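You operate a simulated robot arm through the tools that you are given. There is no shell and no other tool.

You run a simulated robot arm. Do the job below in one go: nothing can be reset, and whatever is moved stays where it is left.

JOB
Put the three spice tins back in the holes marked with their names.
Fine: narrow top drawer; shut it afterwards.

Only the result counts: the job must be done as asked and must still hold three seconds after the hand-in. Knocking over, shifting, dropping, spilling or breaking anything else fails it.

ROBOT AND FRAMES
A 7-joint arm with a two-finger parallel gripper, fixed in place. Base frame: the origin is on the floor under the middle of its stand, x ahead of it, y to its left, z up; the work surface is at about z = 910. Units: mm, degrees, N and s.
With the tool pointing down near the work surface it reaches from about 100 to 640 mm from the base axis. Its first joint turns from -66.0 to 66.0 degrees. Payload 1.57 kg.
The tool frame sits at the grasp point between the pads (the TCP): z along the fingers, y along the line on which they close. The tips reach 30 mm beyond it. Largest opening 80 mm; finger width 17, thickness 12; the body of the gripper, 40 by 82 mm, starts 80 mm behind the TCP.
Orientation is that of the tool frame in the base frame, as a unit quaternion [x, y, z, w]. With the fingers straight down and closing along the base's y, the tool's x points along the base's -x, its y along +y and its z along -z.

CONTROLS
- The arm moves only by the tool play_rows. Its argument "commands" is one flat list of numbers, 7 for each row, row after row: the shift along the base's x, y, z in m, then the turn, a rotation vector about the base's x, y, z in degrees, then the gripper command, from -1 (shut) to 1 (fully open), values between in proportion. In form: [tx, ty, tz, wx, wy, wz, jaw, tx, ty, tz, wx, wy, wz, jaw, ...]. A call has 1 to 20 rows; each row is the pose to reach, as a shift and turn from the pose commanded when the call began. Each row takes 0.2 s and may step no farther than 50 mm and 8.6 degrees from the row before; otherwise, or with a gripper value out of range, the whole call is refused. A pose out of reach is approached as far as the arm can. The call stops where the force on the tool passes 90 N (or 10 N more than at its start, if that is more) or the arm is blocked; 0.2 s more then pass. The fingers move at their own pace (about 72 mm/s each) and stop on an object; they squeeze with about 37 N. The grip force told is the motor's: it shows also when the fingers shut on nothing. Time passes only in rows, and 0.2 s behind the last, so rows that repeat a pose let the fingers close. It gives the time, the measured TCP pose, the force on the tool (base axes), the opening and the grip force at its end, in the units of the frame above (readings bear some noise), with the torque about the TCP (base axes, N m) and any sound that the robot's microphone picked up.
- Cameras (640 x 400 px; columns grow to the right, rows downward): "scene" is fixed at [48.6, 425.6, 1422.5]; the picture's right is [-0.84, -0.54, 0.00], its down [-0.31, 0.48, -0.82] and it looks along [0.44, -0.69, -0.58] (base axes); focal length 308 px, centre (320, 200). "wrist" rides on the gripper at [72, -7, -122] in the tool frame; the picture's right is [0.09, 1.00, 0.00], its down [-0.84, 0.08, -0.54] and it looks along [-0.54, 0.05, 0.84] (tool axes); focal length 238 px, centre (320, 200). There is no depth. A picture from a camera that has moved, and an enlarged one, comes with that camera's place and axes in the base frame and with its lens.
- camera(camera): a new picture of that camera. It takes no simulated time.
- inspect(camera, box): a new picture of the part [left, top, right, bottom] of that camera's present view, enlarged. It takes no simulated time.
- hand_in(): hands the job in; it is judged then, once.

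Places have to be worked out from the pictures, the camera data and where the tool is seen. Open the gripper and draw the arm clear of the work before you hand the job in, unless the task says otherwise.

The tools are called after ">>>" as a command line: name --argument value ..., lists and objects as JSON in quotes. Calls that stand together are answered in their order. play_rows: Moves the arm, as the interface text tells. Its arguments: {"type":"object","properties":{"commands":{"type":"array","items":{"type":"number"}}},"required":["commands"]} The other tools are called the same way: camera (camera) takes a picture; inspect (camera, box) takes an enlarged picture of a part of a camera's view; hand_in () hands the job in.

At the start:

```text
time: 0.0
eef_pos: [443.5, 45.6, 1171.9]
ee_rot: [0.0, 1.0, 0.0, 0.0]
contact_force: [-0.7, -0.4, 0.5]
moment: [0.01, 0.01, -0.01]
grip_width: 80.0
grasp_force: 0.0
```

scene: 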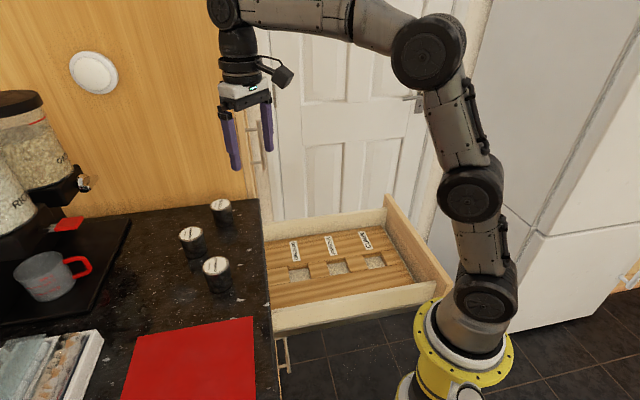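
wrist: 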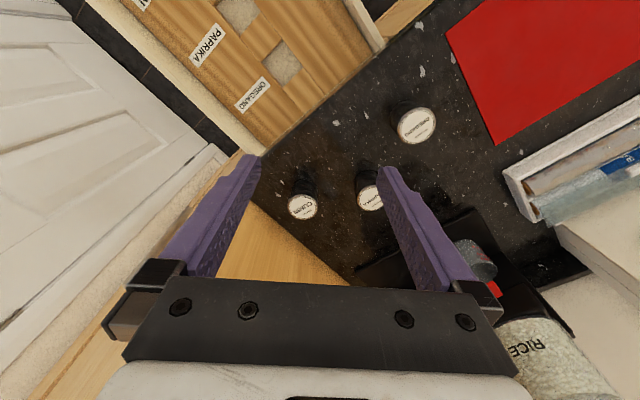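

The pictures show three tins on the counter and an open drawer with three labelled holes. I'll enlarge these areas to read the names and measure positions.

>>> inspect --camera "scene" --box '[160, 180, 280, 300]'

>>> inspect --camera "scene" --box '[250, 190, 460, 340]'

>>> inspect --camera "wrist" --box '[240, 80, 480, 230]'

>>> inspect --camera "wrist" --box '[100, 0, 400, 190]'

```text
3.33 times, centred on (220, 240) of scene
camera zoom: at [48.6, 425.6, 1422.5], right [-0.84, -0.54, 0.0], down [-0.31, 0.48, -0.82], along [0.44, -0.69, -0.58], focal length 1027 px, centre (653, 67)
```

zoom: 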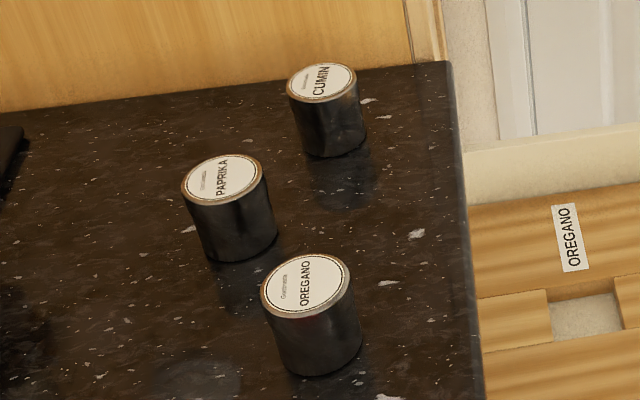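

```text
2.67 times, centred on (355, 265) of scene
camera zoom: at [48.6, 425.6, 1422.5], right [-0.84, -0.54, 0.0], down [-0.31, 0.48, -0.82], along [0.44, -0.69, -0.58], focal length 822 px, centre (227, 27)
```

zoom: 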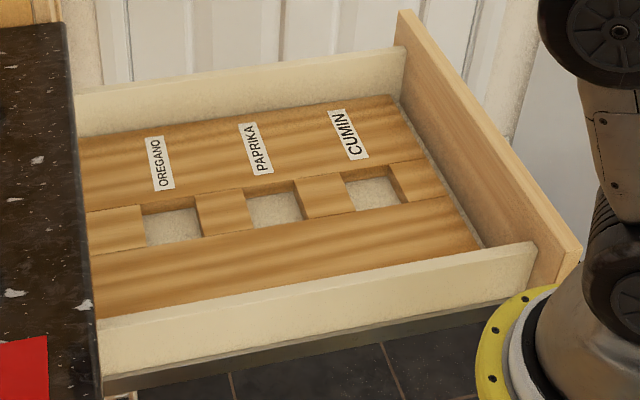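

```text
2.67 times, centred on (360, 155) of wrist
camera zoom: at [373.7, 40.1, 1295.0], right [-0.09, 1.0, 0.0], down [0.84, 0.08, 0.54], along [0.54, 0.05, -0.84], focal length 636 px, centre (213, 320)
```

zoom: 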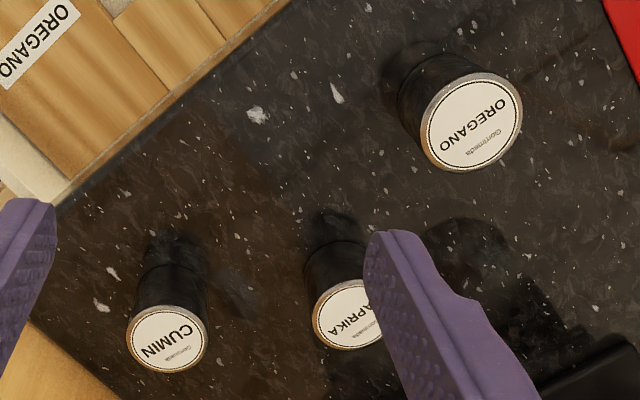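

```text
2.11 times, centred on (250, 95) of wrist
camera zoom: at [373.7, 40.1, 1295.0], right [-0.09, 1.0, 0.0], down [0.84, 0.08, 0.54], along [0.54, 0.05, -0.84], focal length 502 px, centre (467, 421)
```

zoom: 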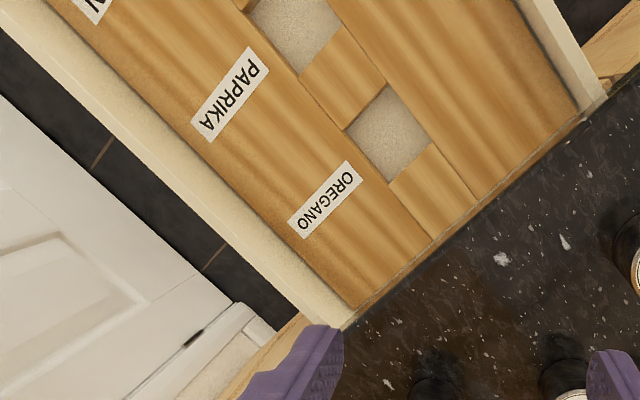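

The three tins stand at about (452,179), (572,145) and (599,33), with their tops near z 966. The drawer is turned 45° to the base axes and its insert is well below the counter. I'll move the arm over the drawer at the same height to get a second view for triangulation.

>>> play_rows --commands '[-0.03, -0.03, 0, 0, 0, 0, 1, -0.06, -0.06, 0, 0, 0, 0, 1, -0.09, -0.09, 0, 0, 0, 0, 1, -0.12, -0.12, 0, 0, 0, 0, 1, -0.15, -0.15, 0, 0, 0, 0, 1, -0.17, -0.18, 0, 0, 0, 0, 1, -0.17, -0.18, 0, 0, 0, 0, 1]'

>>> camera --camera "wrist"

>>> camera --camera "scene"

```text
time: 1.6
eef_pos: [274.4, -133.2, 1171.1]
ee_rot: [0.0, 1.0, 0.0, 0.001]
contact_force: [-0.3, 0.4, -0.3]
moment: [-0.02, 0.01, -0.04]
grip_width: 80.2
grasp_force: 0.0
```

```text
taken
camera wrist: at [203.7, -139.8, 1295.0], right [-0.09, 1.0, 0.0], down [0.84, 0.08, 0.54], along [0.54, 0.05, -0.84], focal length 238 px, centre (320, 200)
```

wrist: 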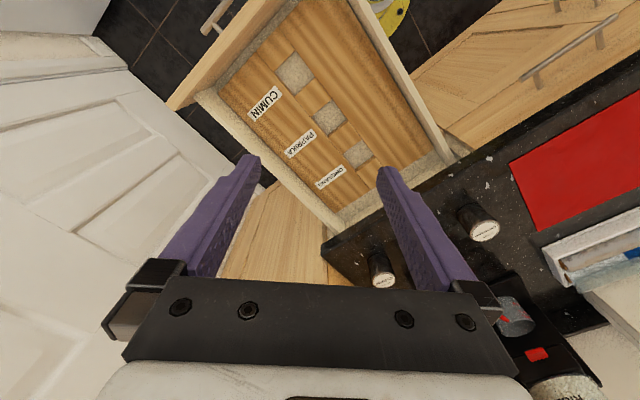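

```text
taken
```

scene: 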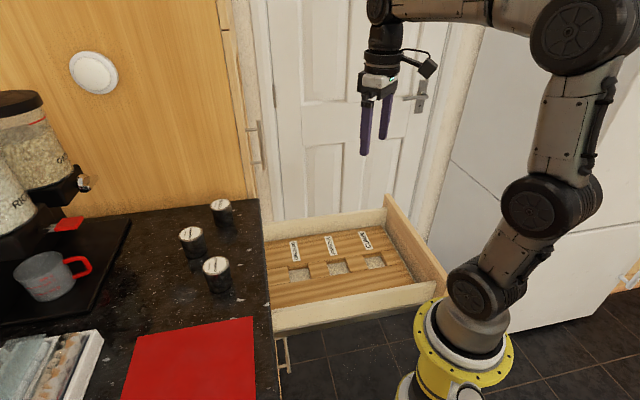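

The drawer, its three holes and a bar handle on its front panel are now in the wrist view. I'll enlarge these parts to locate the corners.

>>> inspect --camera "wrist" --box '[230, 30, 420, 150]'

>>> inspect --camera "wrist" --box '[270, 110, 430, 210]'

>>> inspect --camera "wrist" --box '[150, 0, 330, 120]'

>>> inspect --camera "scene" --box '[255, 220, 415, 320]'

>>> inspect --camera "wrist" --box '[310, 150, 530, 310]'

```text
3.33 times, centred on (325, 90) of wrist
camera zoom: at [203.7, -139.8, 1295.0], right [-0.09, 1.0, 0.0], down [0.84, 0.08, 0.54], along [0.54, 0.05, -0.84], focal length 794 px, centre (303, 567)
```

zoom: 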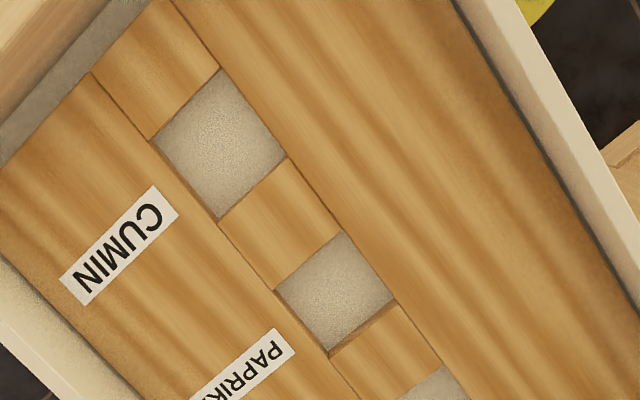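

```text
4.00 times, centred on (350, 160) of wrist
camera zoom: at [203.7, -139.8, 1295.0], right [-0.09, 1.0, 0.0], down [0.84, 0.08, 0.54], along [0.54, 0.05, -0.84], focal length 953 px, centre (200, 360)
```

zoom: 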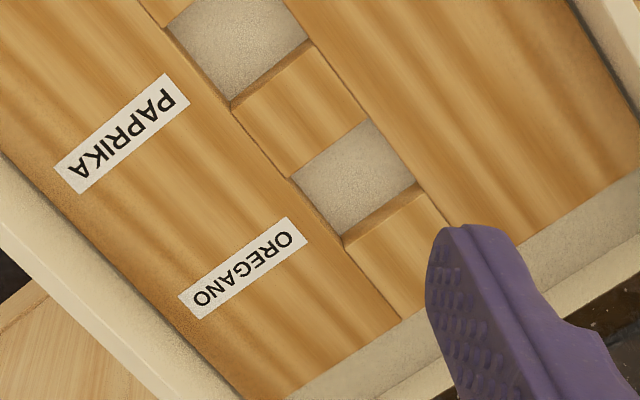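

```text
3.33 times, centred on (240, 60) of wrist
camera zoom: at [203.7, -139.8, 1295.0], right [-0.09, 1.0, 0.0], down [0.84, 0.08, 0.54], along [0.54, 0.05, -0.84], focal length 794 px, centre (587, 667)
```

zoom: 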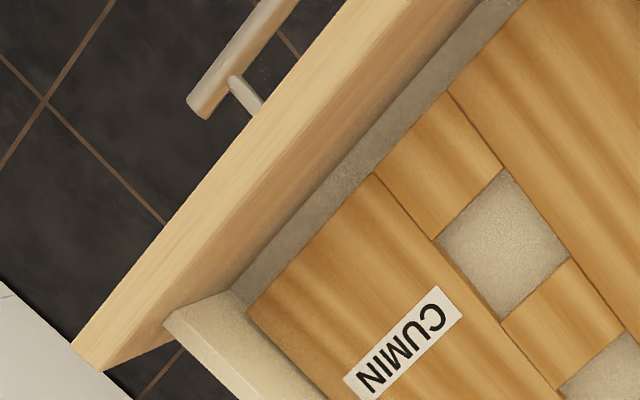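

```text
4.00 times, centred on (335, 270) of scene
camera zoom: at [48.6, 425.6, 1422.5], right [-0.84, -0.54, 0.0], down [-0.31, 0.48, -0.82], along [0.44, -0.69, -0.58], focal length 1233 px, centre (260, -80)
```

zoom: 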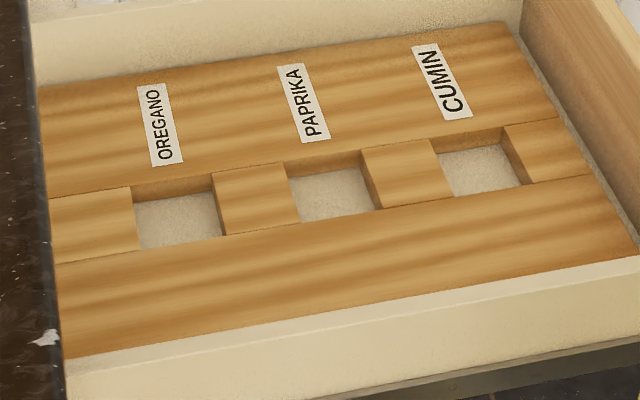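

```text
2.50 times, centred on (420, 230) of wrist
camera zoom: at [203.7, -139.8, 1295.0], right [-0.09, 1.0, 0.0], down [0.84, 0.08, 0.54], along [0.54, 0.05, -0.84], focal length 596 px, centre (70, 125)
```

zoom: 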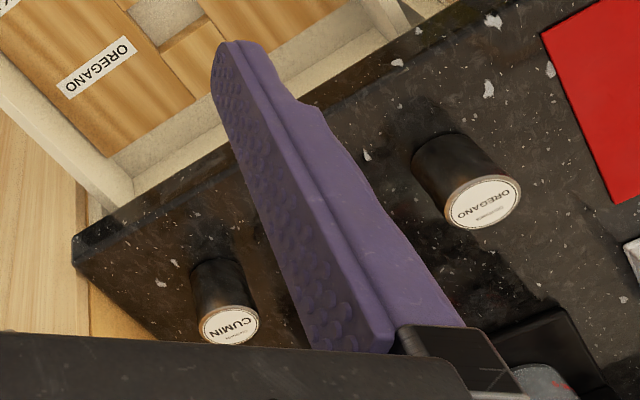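

Triangulating the two views puts the holes at cumin ≈ (253,-185), paprika ≈ (330,-107) and oregano ≈ (409,-29). The insert top is at about z 767 and the holes are roughly 55 mm square and 14 mm deep. Next I'll fly above the oregano tin for a close look at it and its neighbours.

>>> play_rows --commands '[0.018, 0.032, 0, 0, 0, 0, 1, 0.036, 0.064, 0, 0, 0, 0, 1, 0.054, 0.096, 0, 0, 0, 0, 1, 0.072, 0.128, 0, 0, 0, 0, 1, 0.09, 0.16, -0.01, 0, 0, 0, 1, 0.108, 0.192, -0.025, 0, 0, 0, 1, 0.126, 0.224, -0.045, 0, 0, 0, 1, 0.144, 0.256, -0.07, 0, 0, 0, 1, 0.162, 0.288, -0.09, 0, 0, 0, 1, 0.176, 0.312, -0.11, 0, 0, 0, 1, 0.176, 0.312, -0.11, 0, 0, 0, 1, 0.176, 0.312, -0.11, 0, 0, 0, 1]'

>>> camera --camera "wrist"

>>> camera --camera "scene"

```text
time: 4.2
eef_pos: [450.0, 177.7, 1062.6]
ee_rot: [0.0, 1.0, 0.0, -0.001]
contact_force: [-0.8, 0.0, 0.5]
moment: [0.02, -0.01, 0.02]
grip_width: 79.9
grasp_force: 0.1
```

```text
taken
camera wrist: at [379.2, 171.8, 1185.0], right [-0.09, 1.0, 0.0], down [0.84, 0.08, 0.54], along [0.54, 0.05, -0.84], focal length 238 px, centre (320, 200)
```

wrist: 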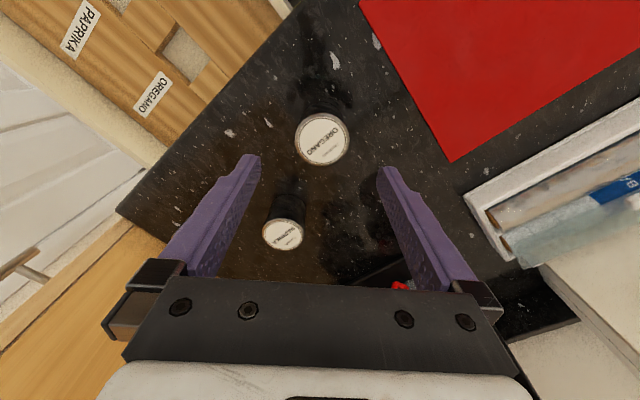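

```text
taken
```

scene: 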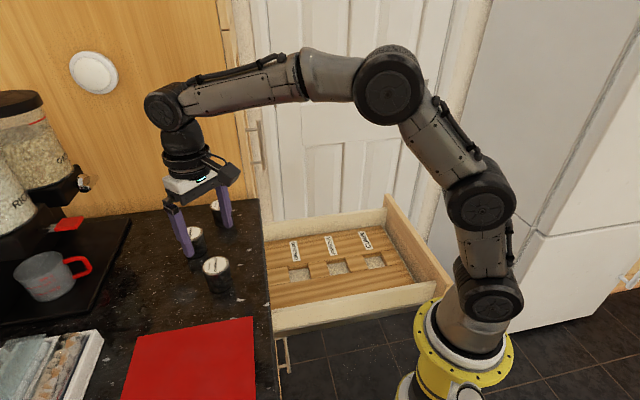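

The oregano tin is now below the gripper. I'll enlarge it to fix its centre and diameter.

>>> inspect --camera "wrist" --box '[272, 90, 372, 190]'

>>> inspect --camera "wrist" --box '[230, 170, 380, 270]'

>>> inspect --camera "scene" --box '[160, 190, 270, 300]'

```text
4.00 times, centred on (322, 140) of wrist
camera zoom: at [379.2, 171.8, 1185.0], right [-0.09, 1.0, 0.0], down [0.84, 0.08, 0.54], along [0.54, 0.05, -0.84], focal length 953 px, centre (312, 440)
```

zoom: 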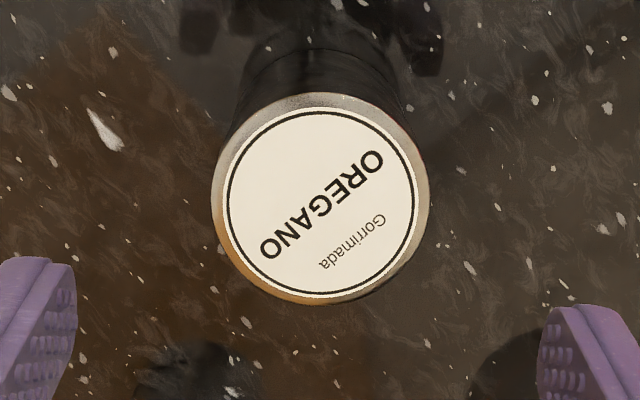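

```text
4.00 times, centred on (305, 220) of wrist
camera zoom: at [379.2, 171.8, 1185.0], right [-0.09, 1.0, 0.0], down [0.84, 0.08, 0.54], along [0.54, 0.05, -0.84], focal length 953 px, centre (380, 120)
```

zoom: 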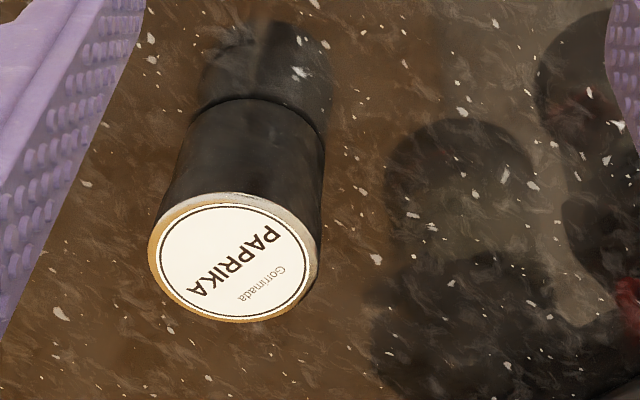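

```text
3.64 times, centred on (215, 245) of scene
camera zoom: at [48.6, 425.6, 1422.5], right [-0.84, -0.54, 0.0], down [-0.31, 0.48, -0.82], along [0.44, -0.69, -0.58], focal length 1121 px, centre (702, 36)
```

zoom: 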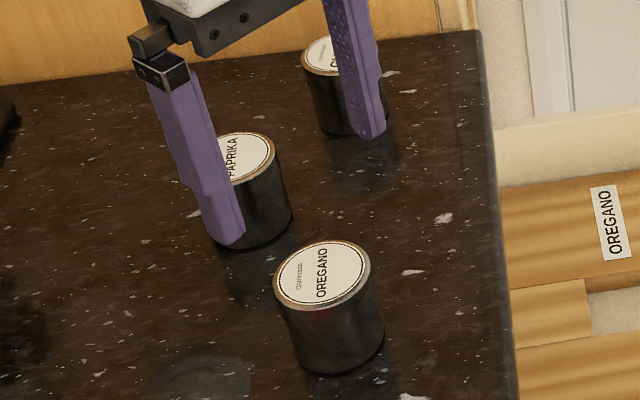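

The oregano tin is about 52 mm across and 56 mm tall, and its centre is some (+1.2, +1.6) mm from the tool axis. I'll descend to TCP z ≈ 962, which keeps the tips 22 mm above the counter and so clear of the insert later, and close on it.

>>> play_rows --commands '[0.0012, 0.0016, -0.02, 0, 0, 0, 1, 0.0012, 0.0016, -0.04, 0, 0, 0, 1, 0.0012, 0.0016, -0.06, 0, 0, 0, 1, 0.0012, 0.0016, -0.08, 0, 0, 0, 1, 0.0012, 0.0016, -0.101, 0, 0, 0, 1, 0.0012, 0.0016, -0.101, 0, 0, 0, 1]'

>>> camera --camera "wrist"

>>> inspect --camera "scene" --box '[160, 190, 270, 300]'

```text
time: 5.6
eef_pos: [450.3, 179.7, 960.4]
ee_rot: [0.0, 1.0, 0.0, 0.0]
contact_force: [0.8, -0.4, -0.2]
moment: [0.0, -0.03, -0.02]
grip_width: 80.1
grasp_force: 0.0
```

```text
taken
camera wrist: at [380.4, 173.3, 1083.3], right [-0.09, 1.0, 0.0], down [0.84, 0.08, 0.54], along [0.54, 0.05, -0.84], focal length 238 px, centre (320, 200)
```

wrist: 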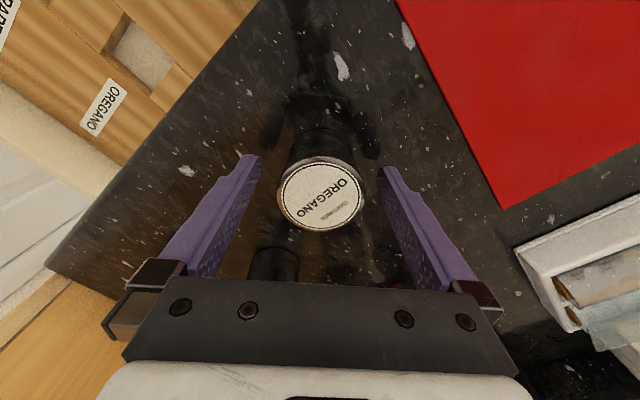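

```text
3.64 times, centred on (215, 245) of scene
camera zoom: at [48.6, 425.6, 1422.5], right [-0.84, -0.54, 0.0], down [-0.31, 0.48, -0.82], along [0.44, -0.69, -0.58], focal length 1121 px, centre (702, 36)
```

zoom: 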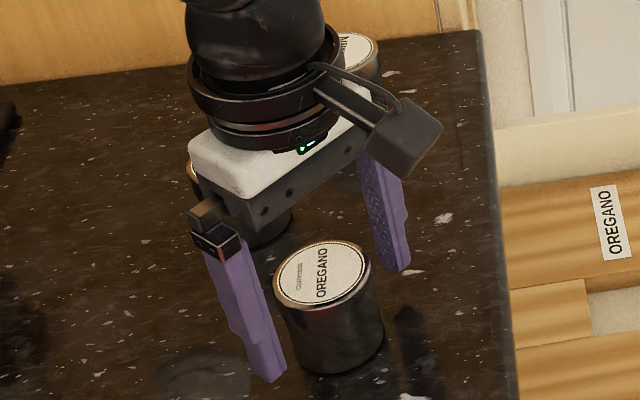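

The tin sits centred between the open fingers in both views, so I'm closing on it now.

>>> play_rows --commands '[0, 0, 0, 0, 0, 0, 0.3, 0, 0, 0, 0, 0, 0, -0.5, 0, 0, 0, 0, 0, 0, -1, 0, 0, 0, 0, 0, 0, -1, 0, 0, 0, 0, 0, 0, -1]'

>>> camera --camera "wrist"

```text
time: 6.8
eef_pos: [450.3, 178.5, 959.7]
ee_rot: [0.0, 1.0, -0.001, 0.001]
contact_force: [-0.5, -0.5, 0.5]
moment: [-0.02, 0.01, 0.0]
grip_width: 50.9
grasp_force: 36.5
```

```text
taken
camera wrist: at [380.5, 173.3, 1083.6], right [-0.09, 1.0, 0.0], down [0.84, 0.08, 0.54], along [0.54, 0.05, -0.84], focal length 238 px, centre (320, 200)
```

wrist: 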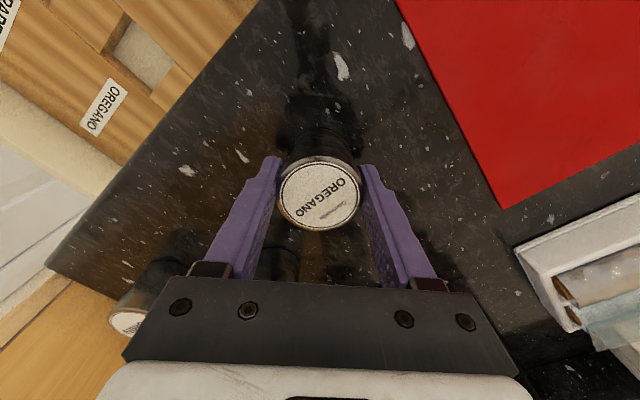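

The grip holds at 50.9 mm, so the tin is 51 mm across and the hole leaves about 2 mm of play on each side. I'll lift it straight up and carry it above the oregano hole, well above everything, then look before lowering.

>>> play_rows --commands '[0, 0, 0.015, 0, 0, 0, -1, 0, 0, 0.04, 0, 0, 0, -1, 0, 0, 0.07, 0, 0, 0, -1, -0.004, -0.02, 0.07, 0, 0, 0, -1, -0.011, -0.055, 0.07, 0, 0, 0, -1, -0.018, -0.09, 0.07, 0, 0, 0, -1, -0.025, -0.125, 0.07, 0, 0, 0, -1, -0.032, -0.16, 0.07, 0, 0, 0, -1, -0.039, -0.19, 0.07, 0, 0, 0, -1, -0.0432, -0.2098, 0.07, 0, 0, 0, -1, -0.0432, -0.2098, 0.05, 0, 0, 0, -1, -0.0432, -0.2098, 0.02, 0, 0, 0, -1, -0.0432, -0.2098, -0.01, 0, 0, 0, -1, -0.0432, -0.2098, -0.04, 0, 0, 0, -1, -0.0432, -0.2098, -0.062, 0, 0, 0, -1, -0.0432, -0.2098, -0.062, 0, 0, 0, -1, -0.0432, -0.2098, -0.062, 0, 0, 0, -1]'

>>> camera --camera "wrist"

>>> camera --camera "scene"

```text
time: 10.4
eef_pos: [407.1, -28.9, 899.3]
ee_rot: [0.0, 1.0, -0.001, 0.0]
contact_force: [-0.8, 0.7, -0.4]
moment: [0.0, -0.01, 0.0]
grip_width: 50.8
grasp_force: 37.2
```

```text
taken
camera wrist: at [337.2, -36.1, 1022.1], right [-0.09, 1.0, 0.0], down [0.84, 0.08, 0.54], along [0.54, 0.05, -0.84], focal length 238 px, centre (320, 200)
```

wrist: 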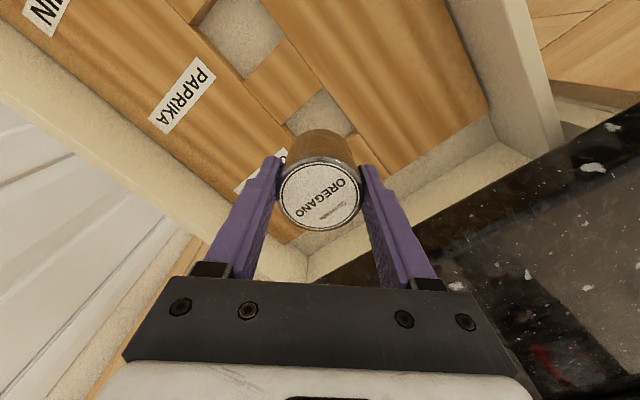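

```text
taken
```

scene: 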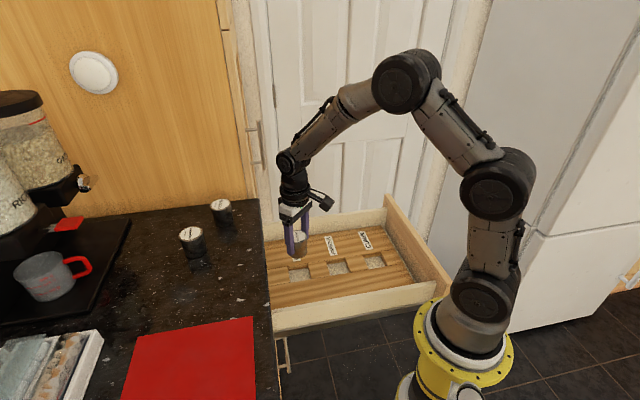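

The tin hangs about 80 mm above the drawer floor near the oregano hole. I'll enlarge both views to check how they line up.

>>> inspect --camera "wrist" --box '[240, 60, 400, 160]'

>>> inspect --camera "wrist" --box '[240, 140, 400, 240]'

>>> inspect --camera "scene" --box '[255, 210, 355, 290]'

```text
4.00 times, centred on (320, 110) of wrist
camera zoom: at [337.2, -36.1, 1022.1], right [-0.09, 1.0, 0.0], down [0.84, 0.08, 0.54], along [0.54, 0.05, -0.84], focal length 953 px, centre (320, 560)
```

zoom: 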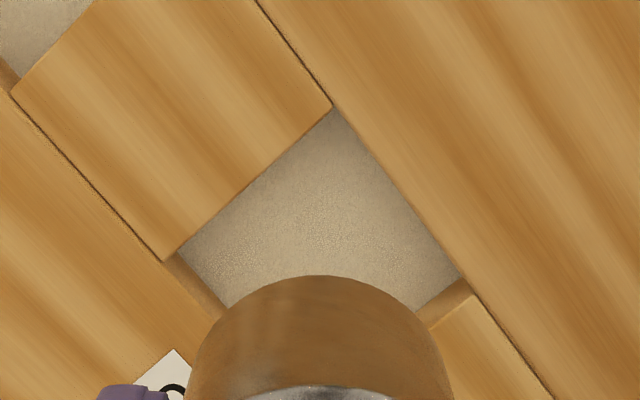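

```text
4.00 times, centred on (320, 190) of wrist
camera zoom: at [337.2, -36.1, 1022.1], right [-0.09, 1.0, 0.0], down [0.84, 0.08, 0.54], along [0.54, 0.05, -0.84], focal length 953 px, centre (320, 240)
```

zoom: 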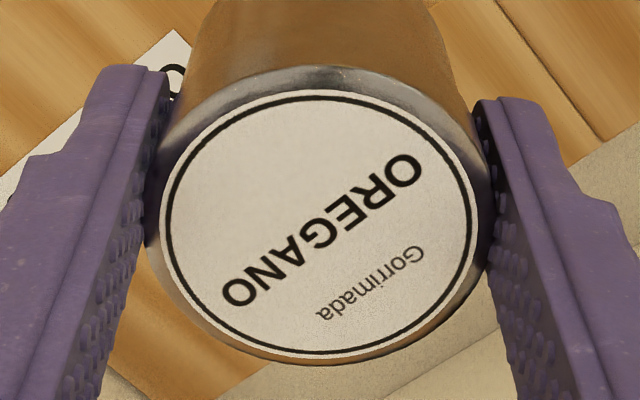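

```text
5.00 times, centred on (305, 250) of scene
camera zoom: at [48.6, 425.6, 1422.5], right [-0.84, -0.54, 0.0], down [-0.31, 0.48, -0.82], along [0.44, -0.69, -0.58], focal length 1541 px, centre (395, -50)
```

zoom: 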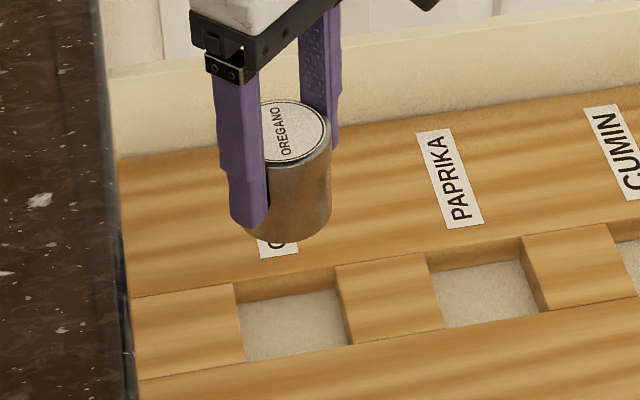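

Both views agree: the tin centre is at about (410.9, -29.5) and the hole centre at (410.5, -29.3), so they line up within 1 mm. I'll lower the tin until its bottom is just above the insert, then check again.

>>> play_rows --commands '[0, 0, -0.015, 0, 0, 0, -1, 0, 0, -0.03, 0, 0, 0, -1, 0, 0, -0.045, 0, 0, 0, -1, 0, 0, -0.06, 0, 0, 0, -1, 0, 0, -0.073, 0, 0, 0, -1, 0, 0, -0.073, 0, 0, 0, -1]'

>>> inspect --camera "scene" --box '[255, 220, 355, 300]'

>>> inspect --camera "wrist" --box '[230, 110, 410, 230]'

```text
time: 11.8
eef_pos: [408.6, -31.0, 825.1]
ee_rot: [0.0, 1.0, -0.001, -0.001]
contact_force: [0.4, 0.2, -1.2]
moment: [0.0, 0.02, 0.0]
grip_width: 50.6
grasp_force: 36.8
```

```text
5.00 times, centred on (305, 260) of scene
camera zoom: at [48.6, 425.6, 1422.5], right [-0.84, -0.54, 0.0], down [-0.31, 0.48, -0.82], along [0.44, -0.69, -0.58], focal length 1541 px, centre (395, -100)
```

zoom: 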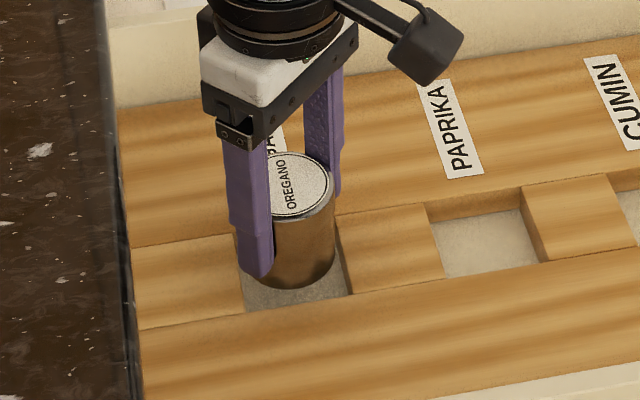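

```text
3.33 times, centred on (320, 170) of wrist
camera zoom: at [337.6, -36.5, 948.8], right [-0.09, 1.0, 0.0], down [0.84, 0.08, 0.54], along [0.54, 0.05, -0.84], focal length 794 px, centre (320, 300)
```

zoom: 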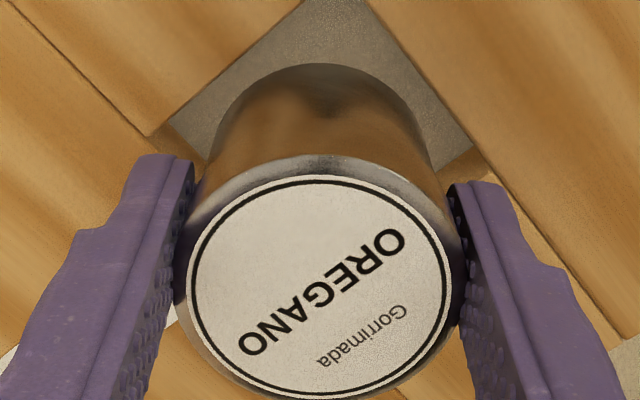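

The tin bottom is about 8 mm above the insert. I'll zoom in further to confirm the alignment before lowering into the hole.

>>> inspect --camera "scene" --box '[282, 240, 332, 290]'

>>> inspect --camera "wrist" --box '[260, 90, 390, 160]'

```text
8.00 times, centred on (307, 265) of scene
camera zoom: at [48.6, 425.6, 1422.5], right [-0.84, -0.54, 0.0], down [-0.31, 0.48, -0.82], along [0.44, -0.69, -0.58], focal length 2466 px, centre (424, -320)
```

zoom: 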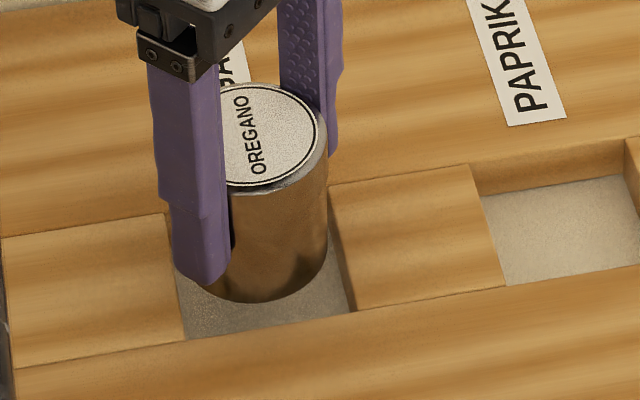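

```text
4.92 times, centred on (325, 125) of wrist
camera zoom: at [337.6, -36.5, 948.8], right [-0.09, 1.0, 0.0], down [0.84, 0.08, 0.54], along [0.54, 0.05, -0.84], focal length 1173 px, centre (295, 569)
```

zoom: 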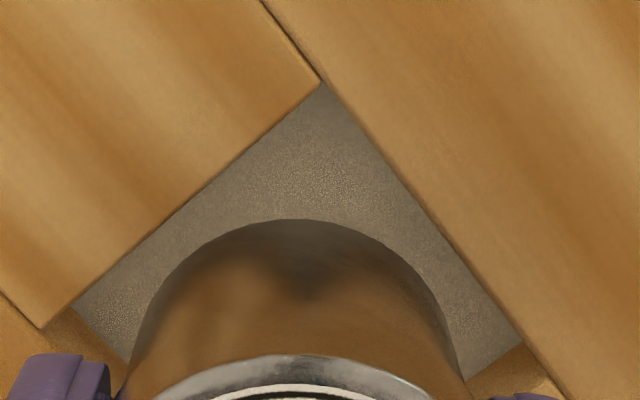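

The tin sits about 1.3 mm too far in +x and 0.5 mm in +y from the hole centre. I'll correct that and lower it 18 mm so the bottom enters the hole, stopping short of the floor.

>>> play_rows --commands '[-0.0013, -0.0005, 0, 0, 0, 0, -1, -0.0013, -0.0005, -0.004, 0, 0, 0, -1, -0.0013, -0.0005, -0.008, 0, 0, 0, -1, -0.0013, -0.0005, -0.012, 0, 0, 0, -1, -0.0013, -0.0005, -0.015, 0, 0, 0, -1, -0.0013, -0.0005, -0.018, 0, 0, 0, -1, -0.0013, -0.0005, -0.018, 0, 0, 0, -1]'

>>> inspect --camera "scene" --box '[282, 240, 332, 290]'

>>> inspect --camera "wrist" --box '[230, 90, 420, 210]'

```text
time: 13.4
eef_pos: [407.2, -30.1, 807.2]
ee_rot: [0.001, 1.0, 0.0, 0.0]
contact_force: [0.9, -0.4, -0.4]
moment: [0.01, 0.01, 0.02]
grip_width: 50.8
grasp_force: 37.3
```

```text
8.00 times, centred on (307, 265) of scene
camera zoom: at [48.6, 425.6, 1422.5], right [-0.84, -0.54, 0.0], down [-0.31, 0.48, -0.82], along [0.44, -0.69, -0.58], focal length 2466 px, centre (424, -320)
```

zoom: 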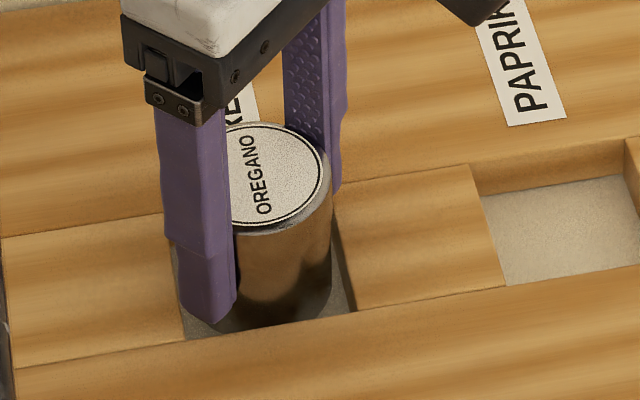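

```text
3.33 times, centred on (325, 150) of wrist
camera zoom: at [336.3, -36.5, 930.9], right [-0.09, 1.0, 0.0], down [0.84, 0.08, 0.54], along [0.54, 0.05, -0.84], focal length 794 px, centre (303, 367)
```

zoom: 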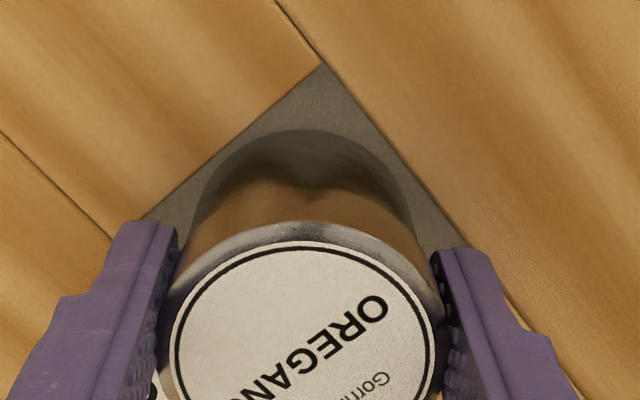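

The tin has entered the hole with even gaps and no contact force. I'll lower it in 1.5 mm steps until it touches the floor.

>>> play_rows --commands '[0, 0, -0.0015, 0, 0, 0, -1, 0, 0, -0.003, 0, 0, 0, -1, 0, 0, -0.0045, 0, 0, 0, -1]'

```text
time: 14.2
eef_pos: [406.6, -32.0, 803.9]
ee_rot: [0.0, 1.0, 0.0, 0.0]
contact_force: [0.3, 0.4, -0.2]
moment: [0.04, 0.01, -0.01]
grip_width: 50.6
grasp_force: 36.6
```

There is still no contact, so I'll keep lowering in small steps.

>>> play_rows --commands '[0, 0, -0.0015, 0, 0, 0, -1, 0, 0, -0.003, 0, 0, 0, -1]'

>>> inspect --camera "scene" --box '[282, 240, 332, 290]'

```text
time: 14.8
eef_pos: [408.7, -29.6, 803.3]
ee_rot: [0.0, 1.0, 0.0, 0.002]
contact_force: [-6.5, 5.5, 23.5]
moment: [0.19, 0.48, 0.03]
grip_width: 50.6
grasp_force: 37.2
```

```text
8.00 times, centred on (307, 265) of scene
camera zoom: at [48.1, 425.7, 1422.5], right [-0.84, -0.54, 0.0], down [-0.31, 0.48, -0.82], along [0.44, -0.69, -0.58], focal length 2466 px, centre (424, -320)
```

zoom: 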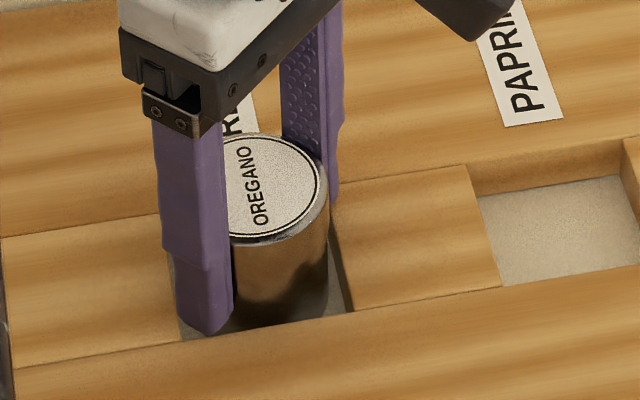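

The 23 N upward force shows the tin is standing on the hole's floor. I'll ease off 1 mm, open the fingers, then rise straight up.

>>> play_rows --commands '[0, 0, 0.001, 0, 0, 0, -1, 0, 0, 0.001, 0, 0, 0, -0.2, 0, 0, 0.001, 0, 0, 0, 0.5, 0, 0, 0.001, 0, 0, 0, 0.9, 0, 0, 0.001, 0, 0, 0, 0.9]'

>>> camera --camera "wrist"

>>> inspect --camera "scene" --box '[282, 240, 332, 290]'

```text
time: 16.0
eef_pos: [408.6, -30.8, 803.3]
ee_rot: [0.0, 1.0, 0.0, 0.004]
contact_force: [5.7, -4.5, 18.3]
moment: [0.6, -0.06, -0.36]
grip_width: 72.1
grasp_force: 0.2
```

```text
taken
camera wrist: at [337.7, -36.8, 924.9], right [-0.09, 1.0, 0.0], down [0.83, 0.08, 0.55], along [0.55, 0.05, -0.84], focal length 238 px, centre (320, 200)
```

wrist: 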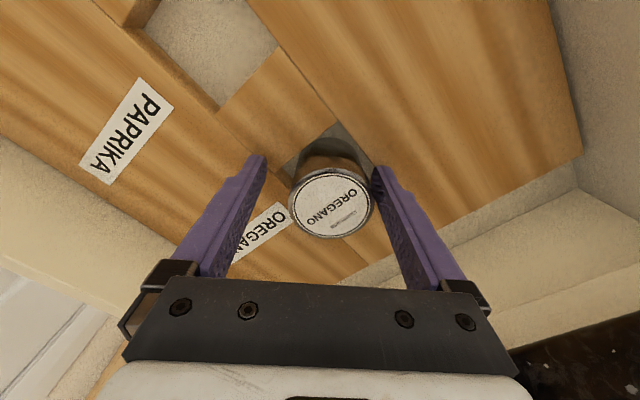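

```text
8.00 times, centred on (307, 265) of scene
camera zoom: at [48.5, 425.5, 1422.5], right [-0.84, -0.54, 0.0], down [-0.31, 0.48, -0.82], along [0.44, -0.69, -0.58], focal length 2466 px, centre (424, -320)
```

zoom: 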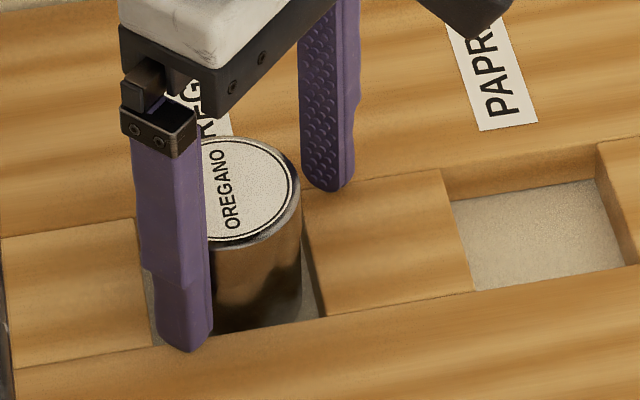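

Opening the fingers dragged the low-friction drawer about 11 mm inward, and the 18 N force comes from the +y fingertip resting on the insert. The tin itself is standing in its hole. I'll raise 3 mm to free the finger, then open fully and check before leaving.

>>> play_rows --commands '[0, 0, 0.0015, 0, 0, 0, 0.8, 0, 0, 0.003, 0, 0, 0, 0.8, 0, 0, 0.003, 0, 0, 0, 0.8]'

>>> inspect --camera "wrist" --box '[230, 110, 430, 250]'

>>> inspect --camera "scene" --box '[282, 240, 332, 290]'

```text
time: 16.8
eef_pos: [405.4, -29.4, 802.9]
ee_rot: [0.001, 1.0, 0.0, -0.003]
contact_force: [0.1, -0.5, 0.7]
moment: [0.01, 0.03, -0.01]
grip_width: 72.2
grasp_force: 0.1
```

```text
2.86 times, centred on (330, 180) of wrist
camera zoom: at [334.8, -36.2, 926.0], right [-0.09, 1.0, 0.0], down [0.84, 0.08, 0.54], along [0.53, 0.05, -0.84], focal length 681 px, centre (291, 257)
```

zoom: 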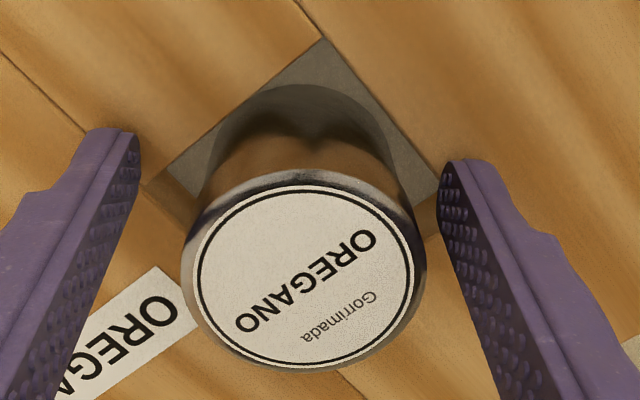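

```text
8.00 times, centred on (307, 265) of scene
camera zoom: at [48.6, 425.6, 1422.5], right [-0.84, -0.54, 0.0], down [-0.31, 0.48, -0.82], along [0.44, -0.69, -0.58], focal length 2466 px, centre (424, -320)
```

zoom: 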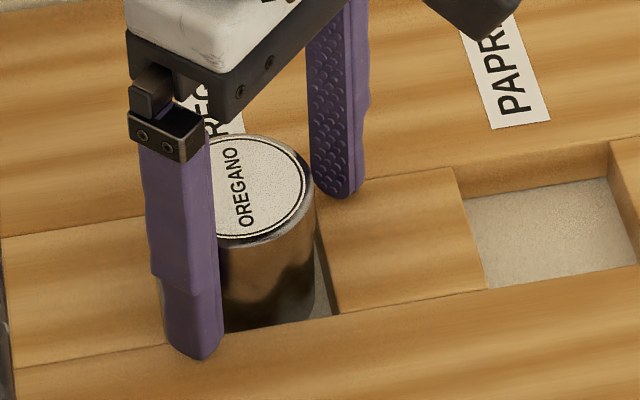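

The force is gone, but the drawer has shifted a little again and now sits about 6 mm inward of where it began. I'll hold still for a moment to see whether it is still moving.

>>> play_rows --commands '[0, 0, 0.002, 0, 0, 0, 0.8, 0, 0, 0.002, 0, 0, 0, 0.8, 0, 0, 0.002, 0, 0, 0, 0.8, 0, 0, 0.002, 0, 0, 0, 0.8]'

>>> inspect --camera "scene" --box '[282, 240, 332, 290]'

>>> inspect --camera "wrist" --box '[230, 110, 430, 250]'

```text
time: 17.8
eef_pos: [405.5, -31.7, 807.4]
ee_rot: [0.0, 1.0, 0.0, 0.001]
contact_force: [-0.4, 0.4, 1.0]
moment: [0.0, -0.04, 0.0]
grip_width: 71.8
grasp_force: 0.1
```

```text
8.00 times, centred on (307, 265) of scene
camera zoom: at [48.6, 425.6, 1422.5], right [-0.84, -0.54, 0.0], down [-0.31, 0.48, -0.82], along [0.44, -0.69, -0.58], focal length 2466 px, centre (424, -320)
```

zoom: 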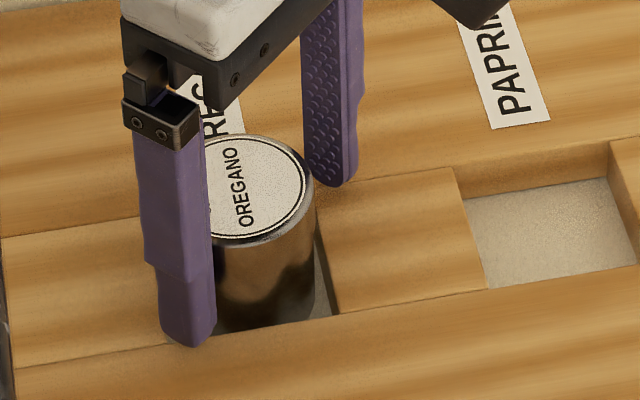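

```text
2.86 times, centred on (330, 180) of wrist
camera zoom: at [336.5, -36.5, 929.5], right [-0.09, 1.0, 0.0], down [0.84, 0.08, 0.54], along [0.54, 0.05, -0.84], focal length 681 px, centre (291, 257)
```

zoom: 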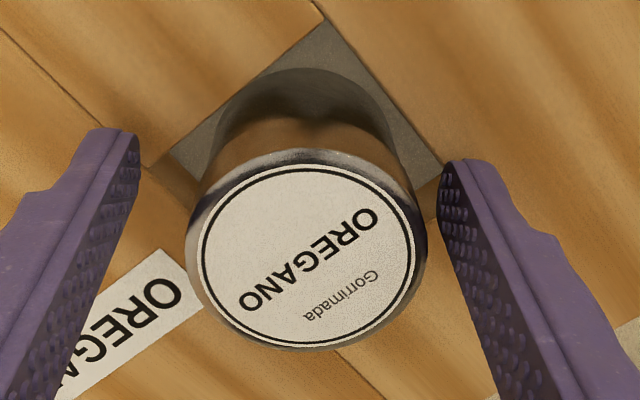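

The drawer has settled and the oregano tin stands upright in its hole with the fingers clear. I'll rise straight up and go above the paprika tin at about (573,145); this time I'll grasp higher so the tips stay off the insert.

>>> play_rows --commands '[0, 0, 0.01, 0, 0, 0, 0.8, 0, 0, 0.03, 0, 0, 0, 0.8, 0, 0, 0.06, 0, 0, 0, 0.9, 0, 0, 0.1, 0, 0, 0, 1, 0, 0, 0.14, 0, 0, 0, 1, 0, 0, 0.18, 0, 0, 0, 1, 0, 0, 0.22, 0, 0, 0, 1, 0, 0, 0.2525, 0, 0, 0, 1, 0.02, 0.021, 0.2525, 0, 0, 0, 1, 0.045, 0.048, 0.2525, 0, 0, 0, 1, 0.07, 0.075, 0.2525, 0, 0, 0, 1, 0.095, 0.101, 0.2525, 0, 0, 0, 1, 0.12, 0.127, 0.2525, 0, 0, 0, 1, 0.145, 0.154, 0.2525, 0, 0, 0, 1, 0.1656, 0.1753, 0.2525, 0, 0, 0, 1, 0.1656, 0.1753, 0.2525, 0, 0, 0, 1, 0.1656, 0.1753, 0.2525, 0, 0, 0, 1]'

>>> camera --camera "wrist"

>>> camera --camera "scene"

>>> inspect --camera "scene" --box '[255, 220, 415, 320]'

>>> inspect --camera "wrist" --box '[240, 80, 400, 180]'

```text
time: 21.4
eef_pos: [571.2, 144.9, 1059.6]
ee_rot: [0.001, 1.0, 0.0, 0.0]
contact_force: [1.2, -0.3, -0.5]
moment: [-0.02, -0.02, 0.0]
grip_width: 79.9
grasp_force: 0.0
```

```text
taken
camera wrist: at [501.5, 139.0, 1182.2], right [-0.09, 1.0, 0.0], down [0.84, 0.08, 0.54], along [0.54, 0.05, -0.84], focal length 238 px, centre (320, 200)
```

wrist: 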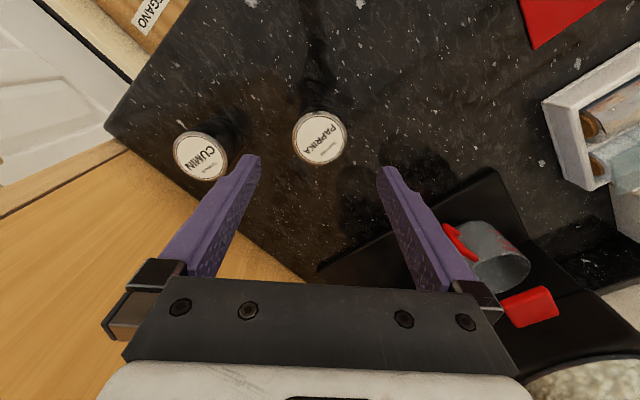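

```text
taken
```

scene: 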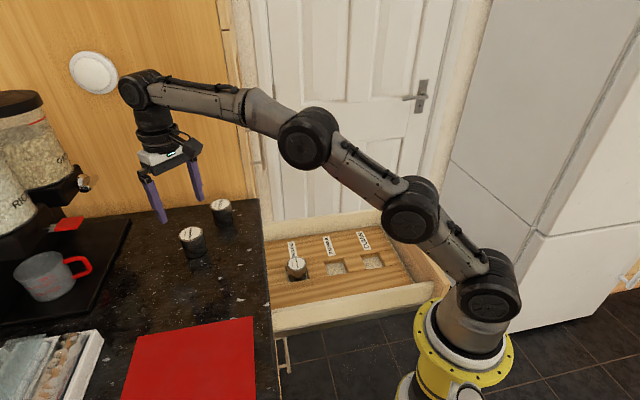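

```text
4.00 times, centred on (335, 270) of scene
camera zoom: at [48.6, 425.6, 1422.5], right [-0.84, -0.54, 0.0], down [-0.31, 0.48, -0.82], along [0.44, -0.69, -0.58], focal length 1233 px, centre (260, -80)
```

zoom: 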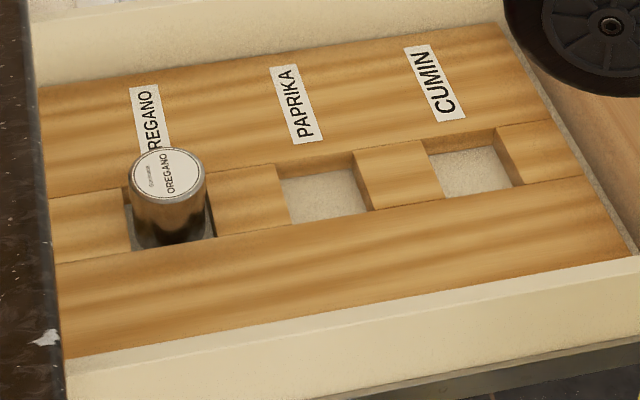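

```text
4.00 times, centred on (320, 130) of wrist
camera zoom: at [501.5, 139.0, 1182.2], right [-0.09, 1.0, 0.0], down [0.84, 0.08, 0.54], along [0.54, 0.05, -0.84], focal length 953 px, centre (320, 480)
```

zoom: 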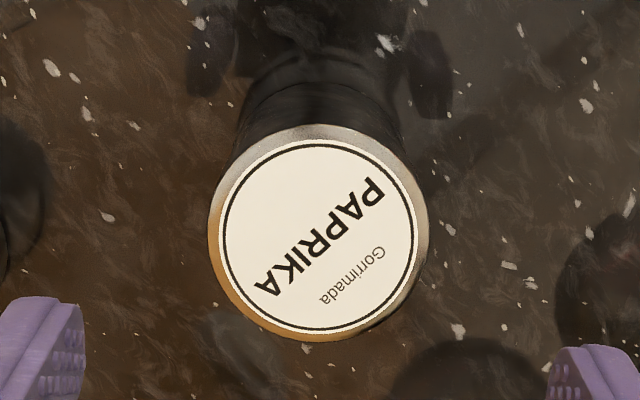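

The paprika tin's centre is at (573.8,145.3), within 1 mm of the tool axis, and the oregano tin stands properly in the drawer. I'll descend to TCP z = 970 and close on the paprika tin.

>>> play_rows --commands '[0.0003, -0.0007, -0.02, 0, 0, 0, 1, 0.0003, -0.0007, -0.04, 0, 0, 0, 1, 0.0003, -0.0007, -0.06, 0, 0, 0, 1, 0.0003, -0.0007, -0.078, 0, 0, 0, 1, 0.0003, -0.0007, -0.09, 0, 0, 0, 1, 0.0003, -0.0007, -0.09, 0, 0, 0, 1, 0.0003, -0.0007, -0.09, 0, 0, 0, 0.3, 0.0003, -0.0007, -0.09, 0, 0, 0, -0.5, 0.0003, -0.0007, -0.09, 0, 0, 0, -1, 0.0003, -0.0007, -0.09, 0, 0, 0, -1, 0.0003, -0.0007, -0.09, 0, 0, 0, -1]'

>>> camera --camera "wrist"

>>> inspect --camera "scene" --box '[140, 190, 250, 280]'

```text
time: 23.8
eef_pos: [572.5, 145.0, 970.0]
ee_rot: [0.001, 1.0, 0.0, 0.0]
contact_force: [0.2, 0.0, -0.4]
moment: [0.02, 0.0, 0.01]
grip_width: 50.6
grasp_force: 37.1
```

```text
taken
camera wrist: at [502.2, 138.2, 1092.1], right [-0.09, 1.0, 0.0], down [0.84, 0.08, 0.54], along [0.54, 0.05, -0.84], focal length 238 px, centre (320, 200)
```

wrist: 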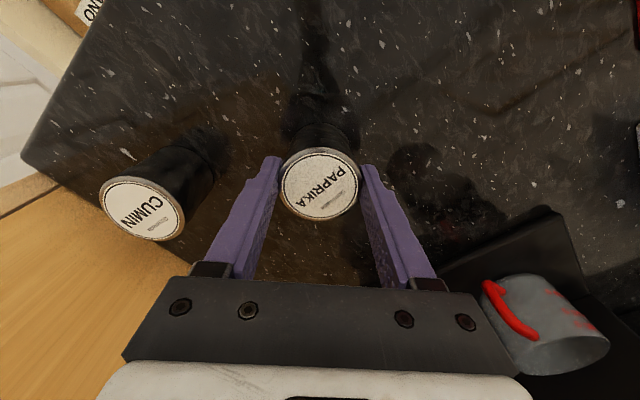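

```text
4.44 times, centred on (195, 235) of scene
camera zoom: at [48.6, 425.6, 1422.5], right [-0.84, -0.54, 0.0], down [-0.31, 0.48, -0.82], along [0.44, -0.69, -0.58], focal length 1370 px, centre (876, 44)
```

zoom: 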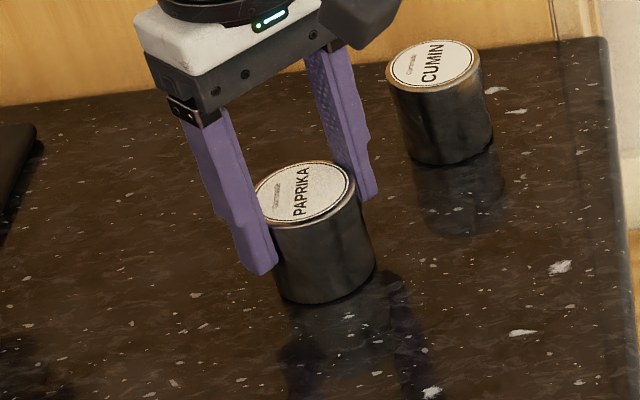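

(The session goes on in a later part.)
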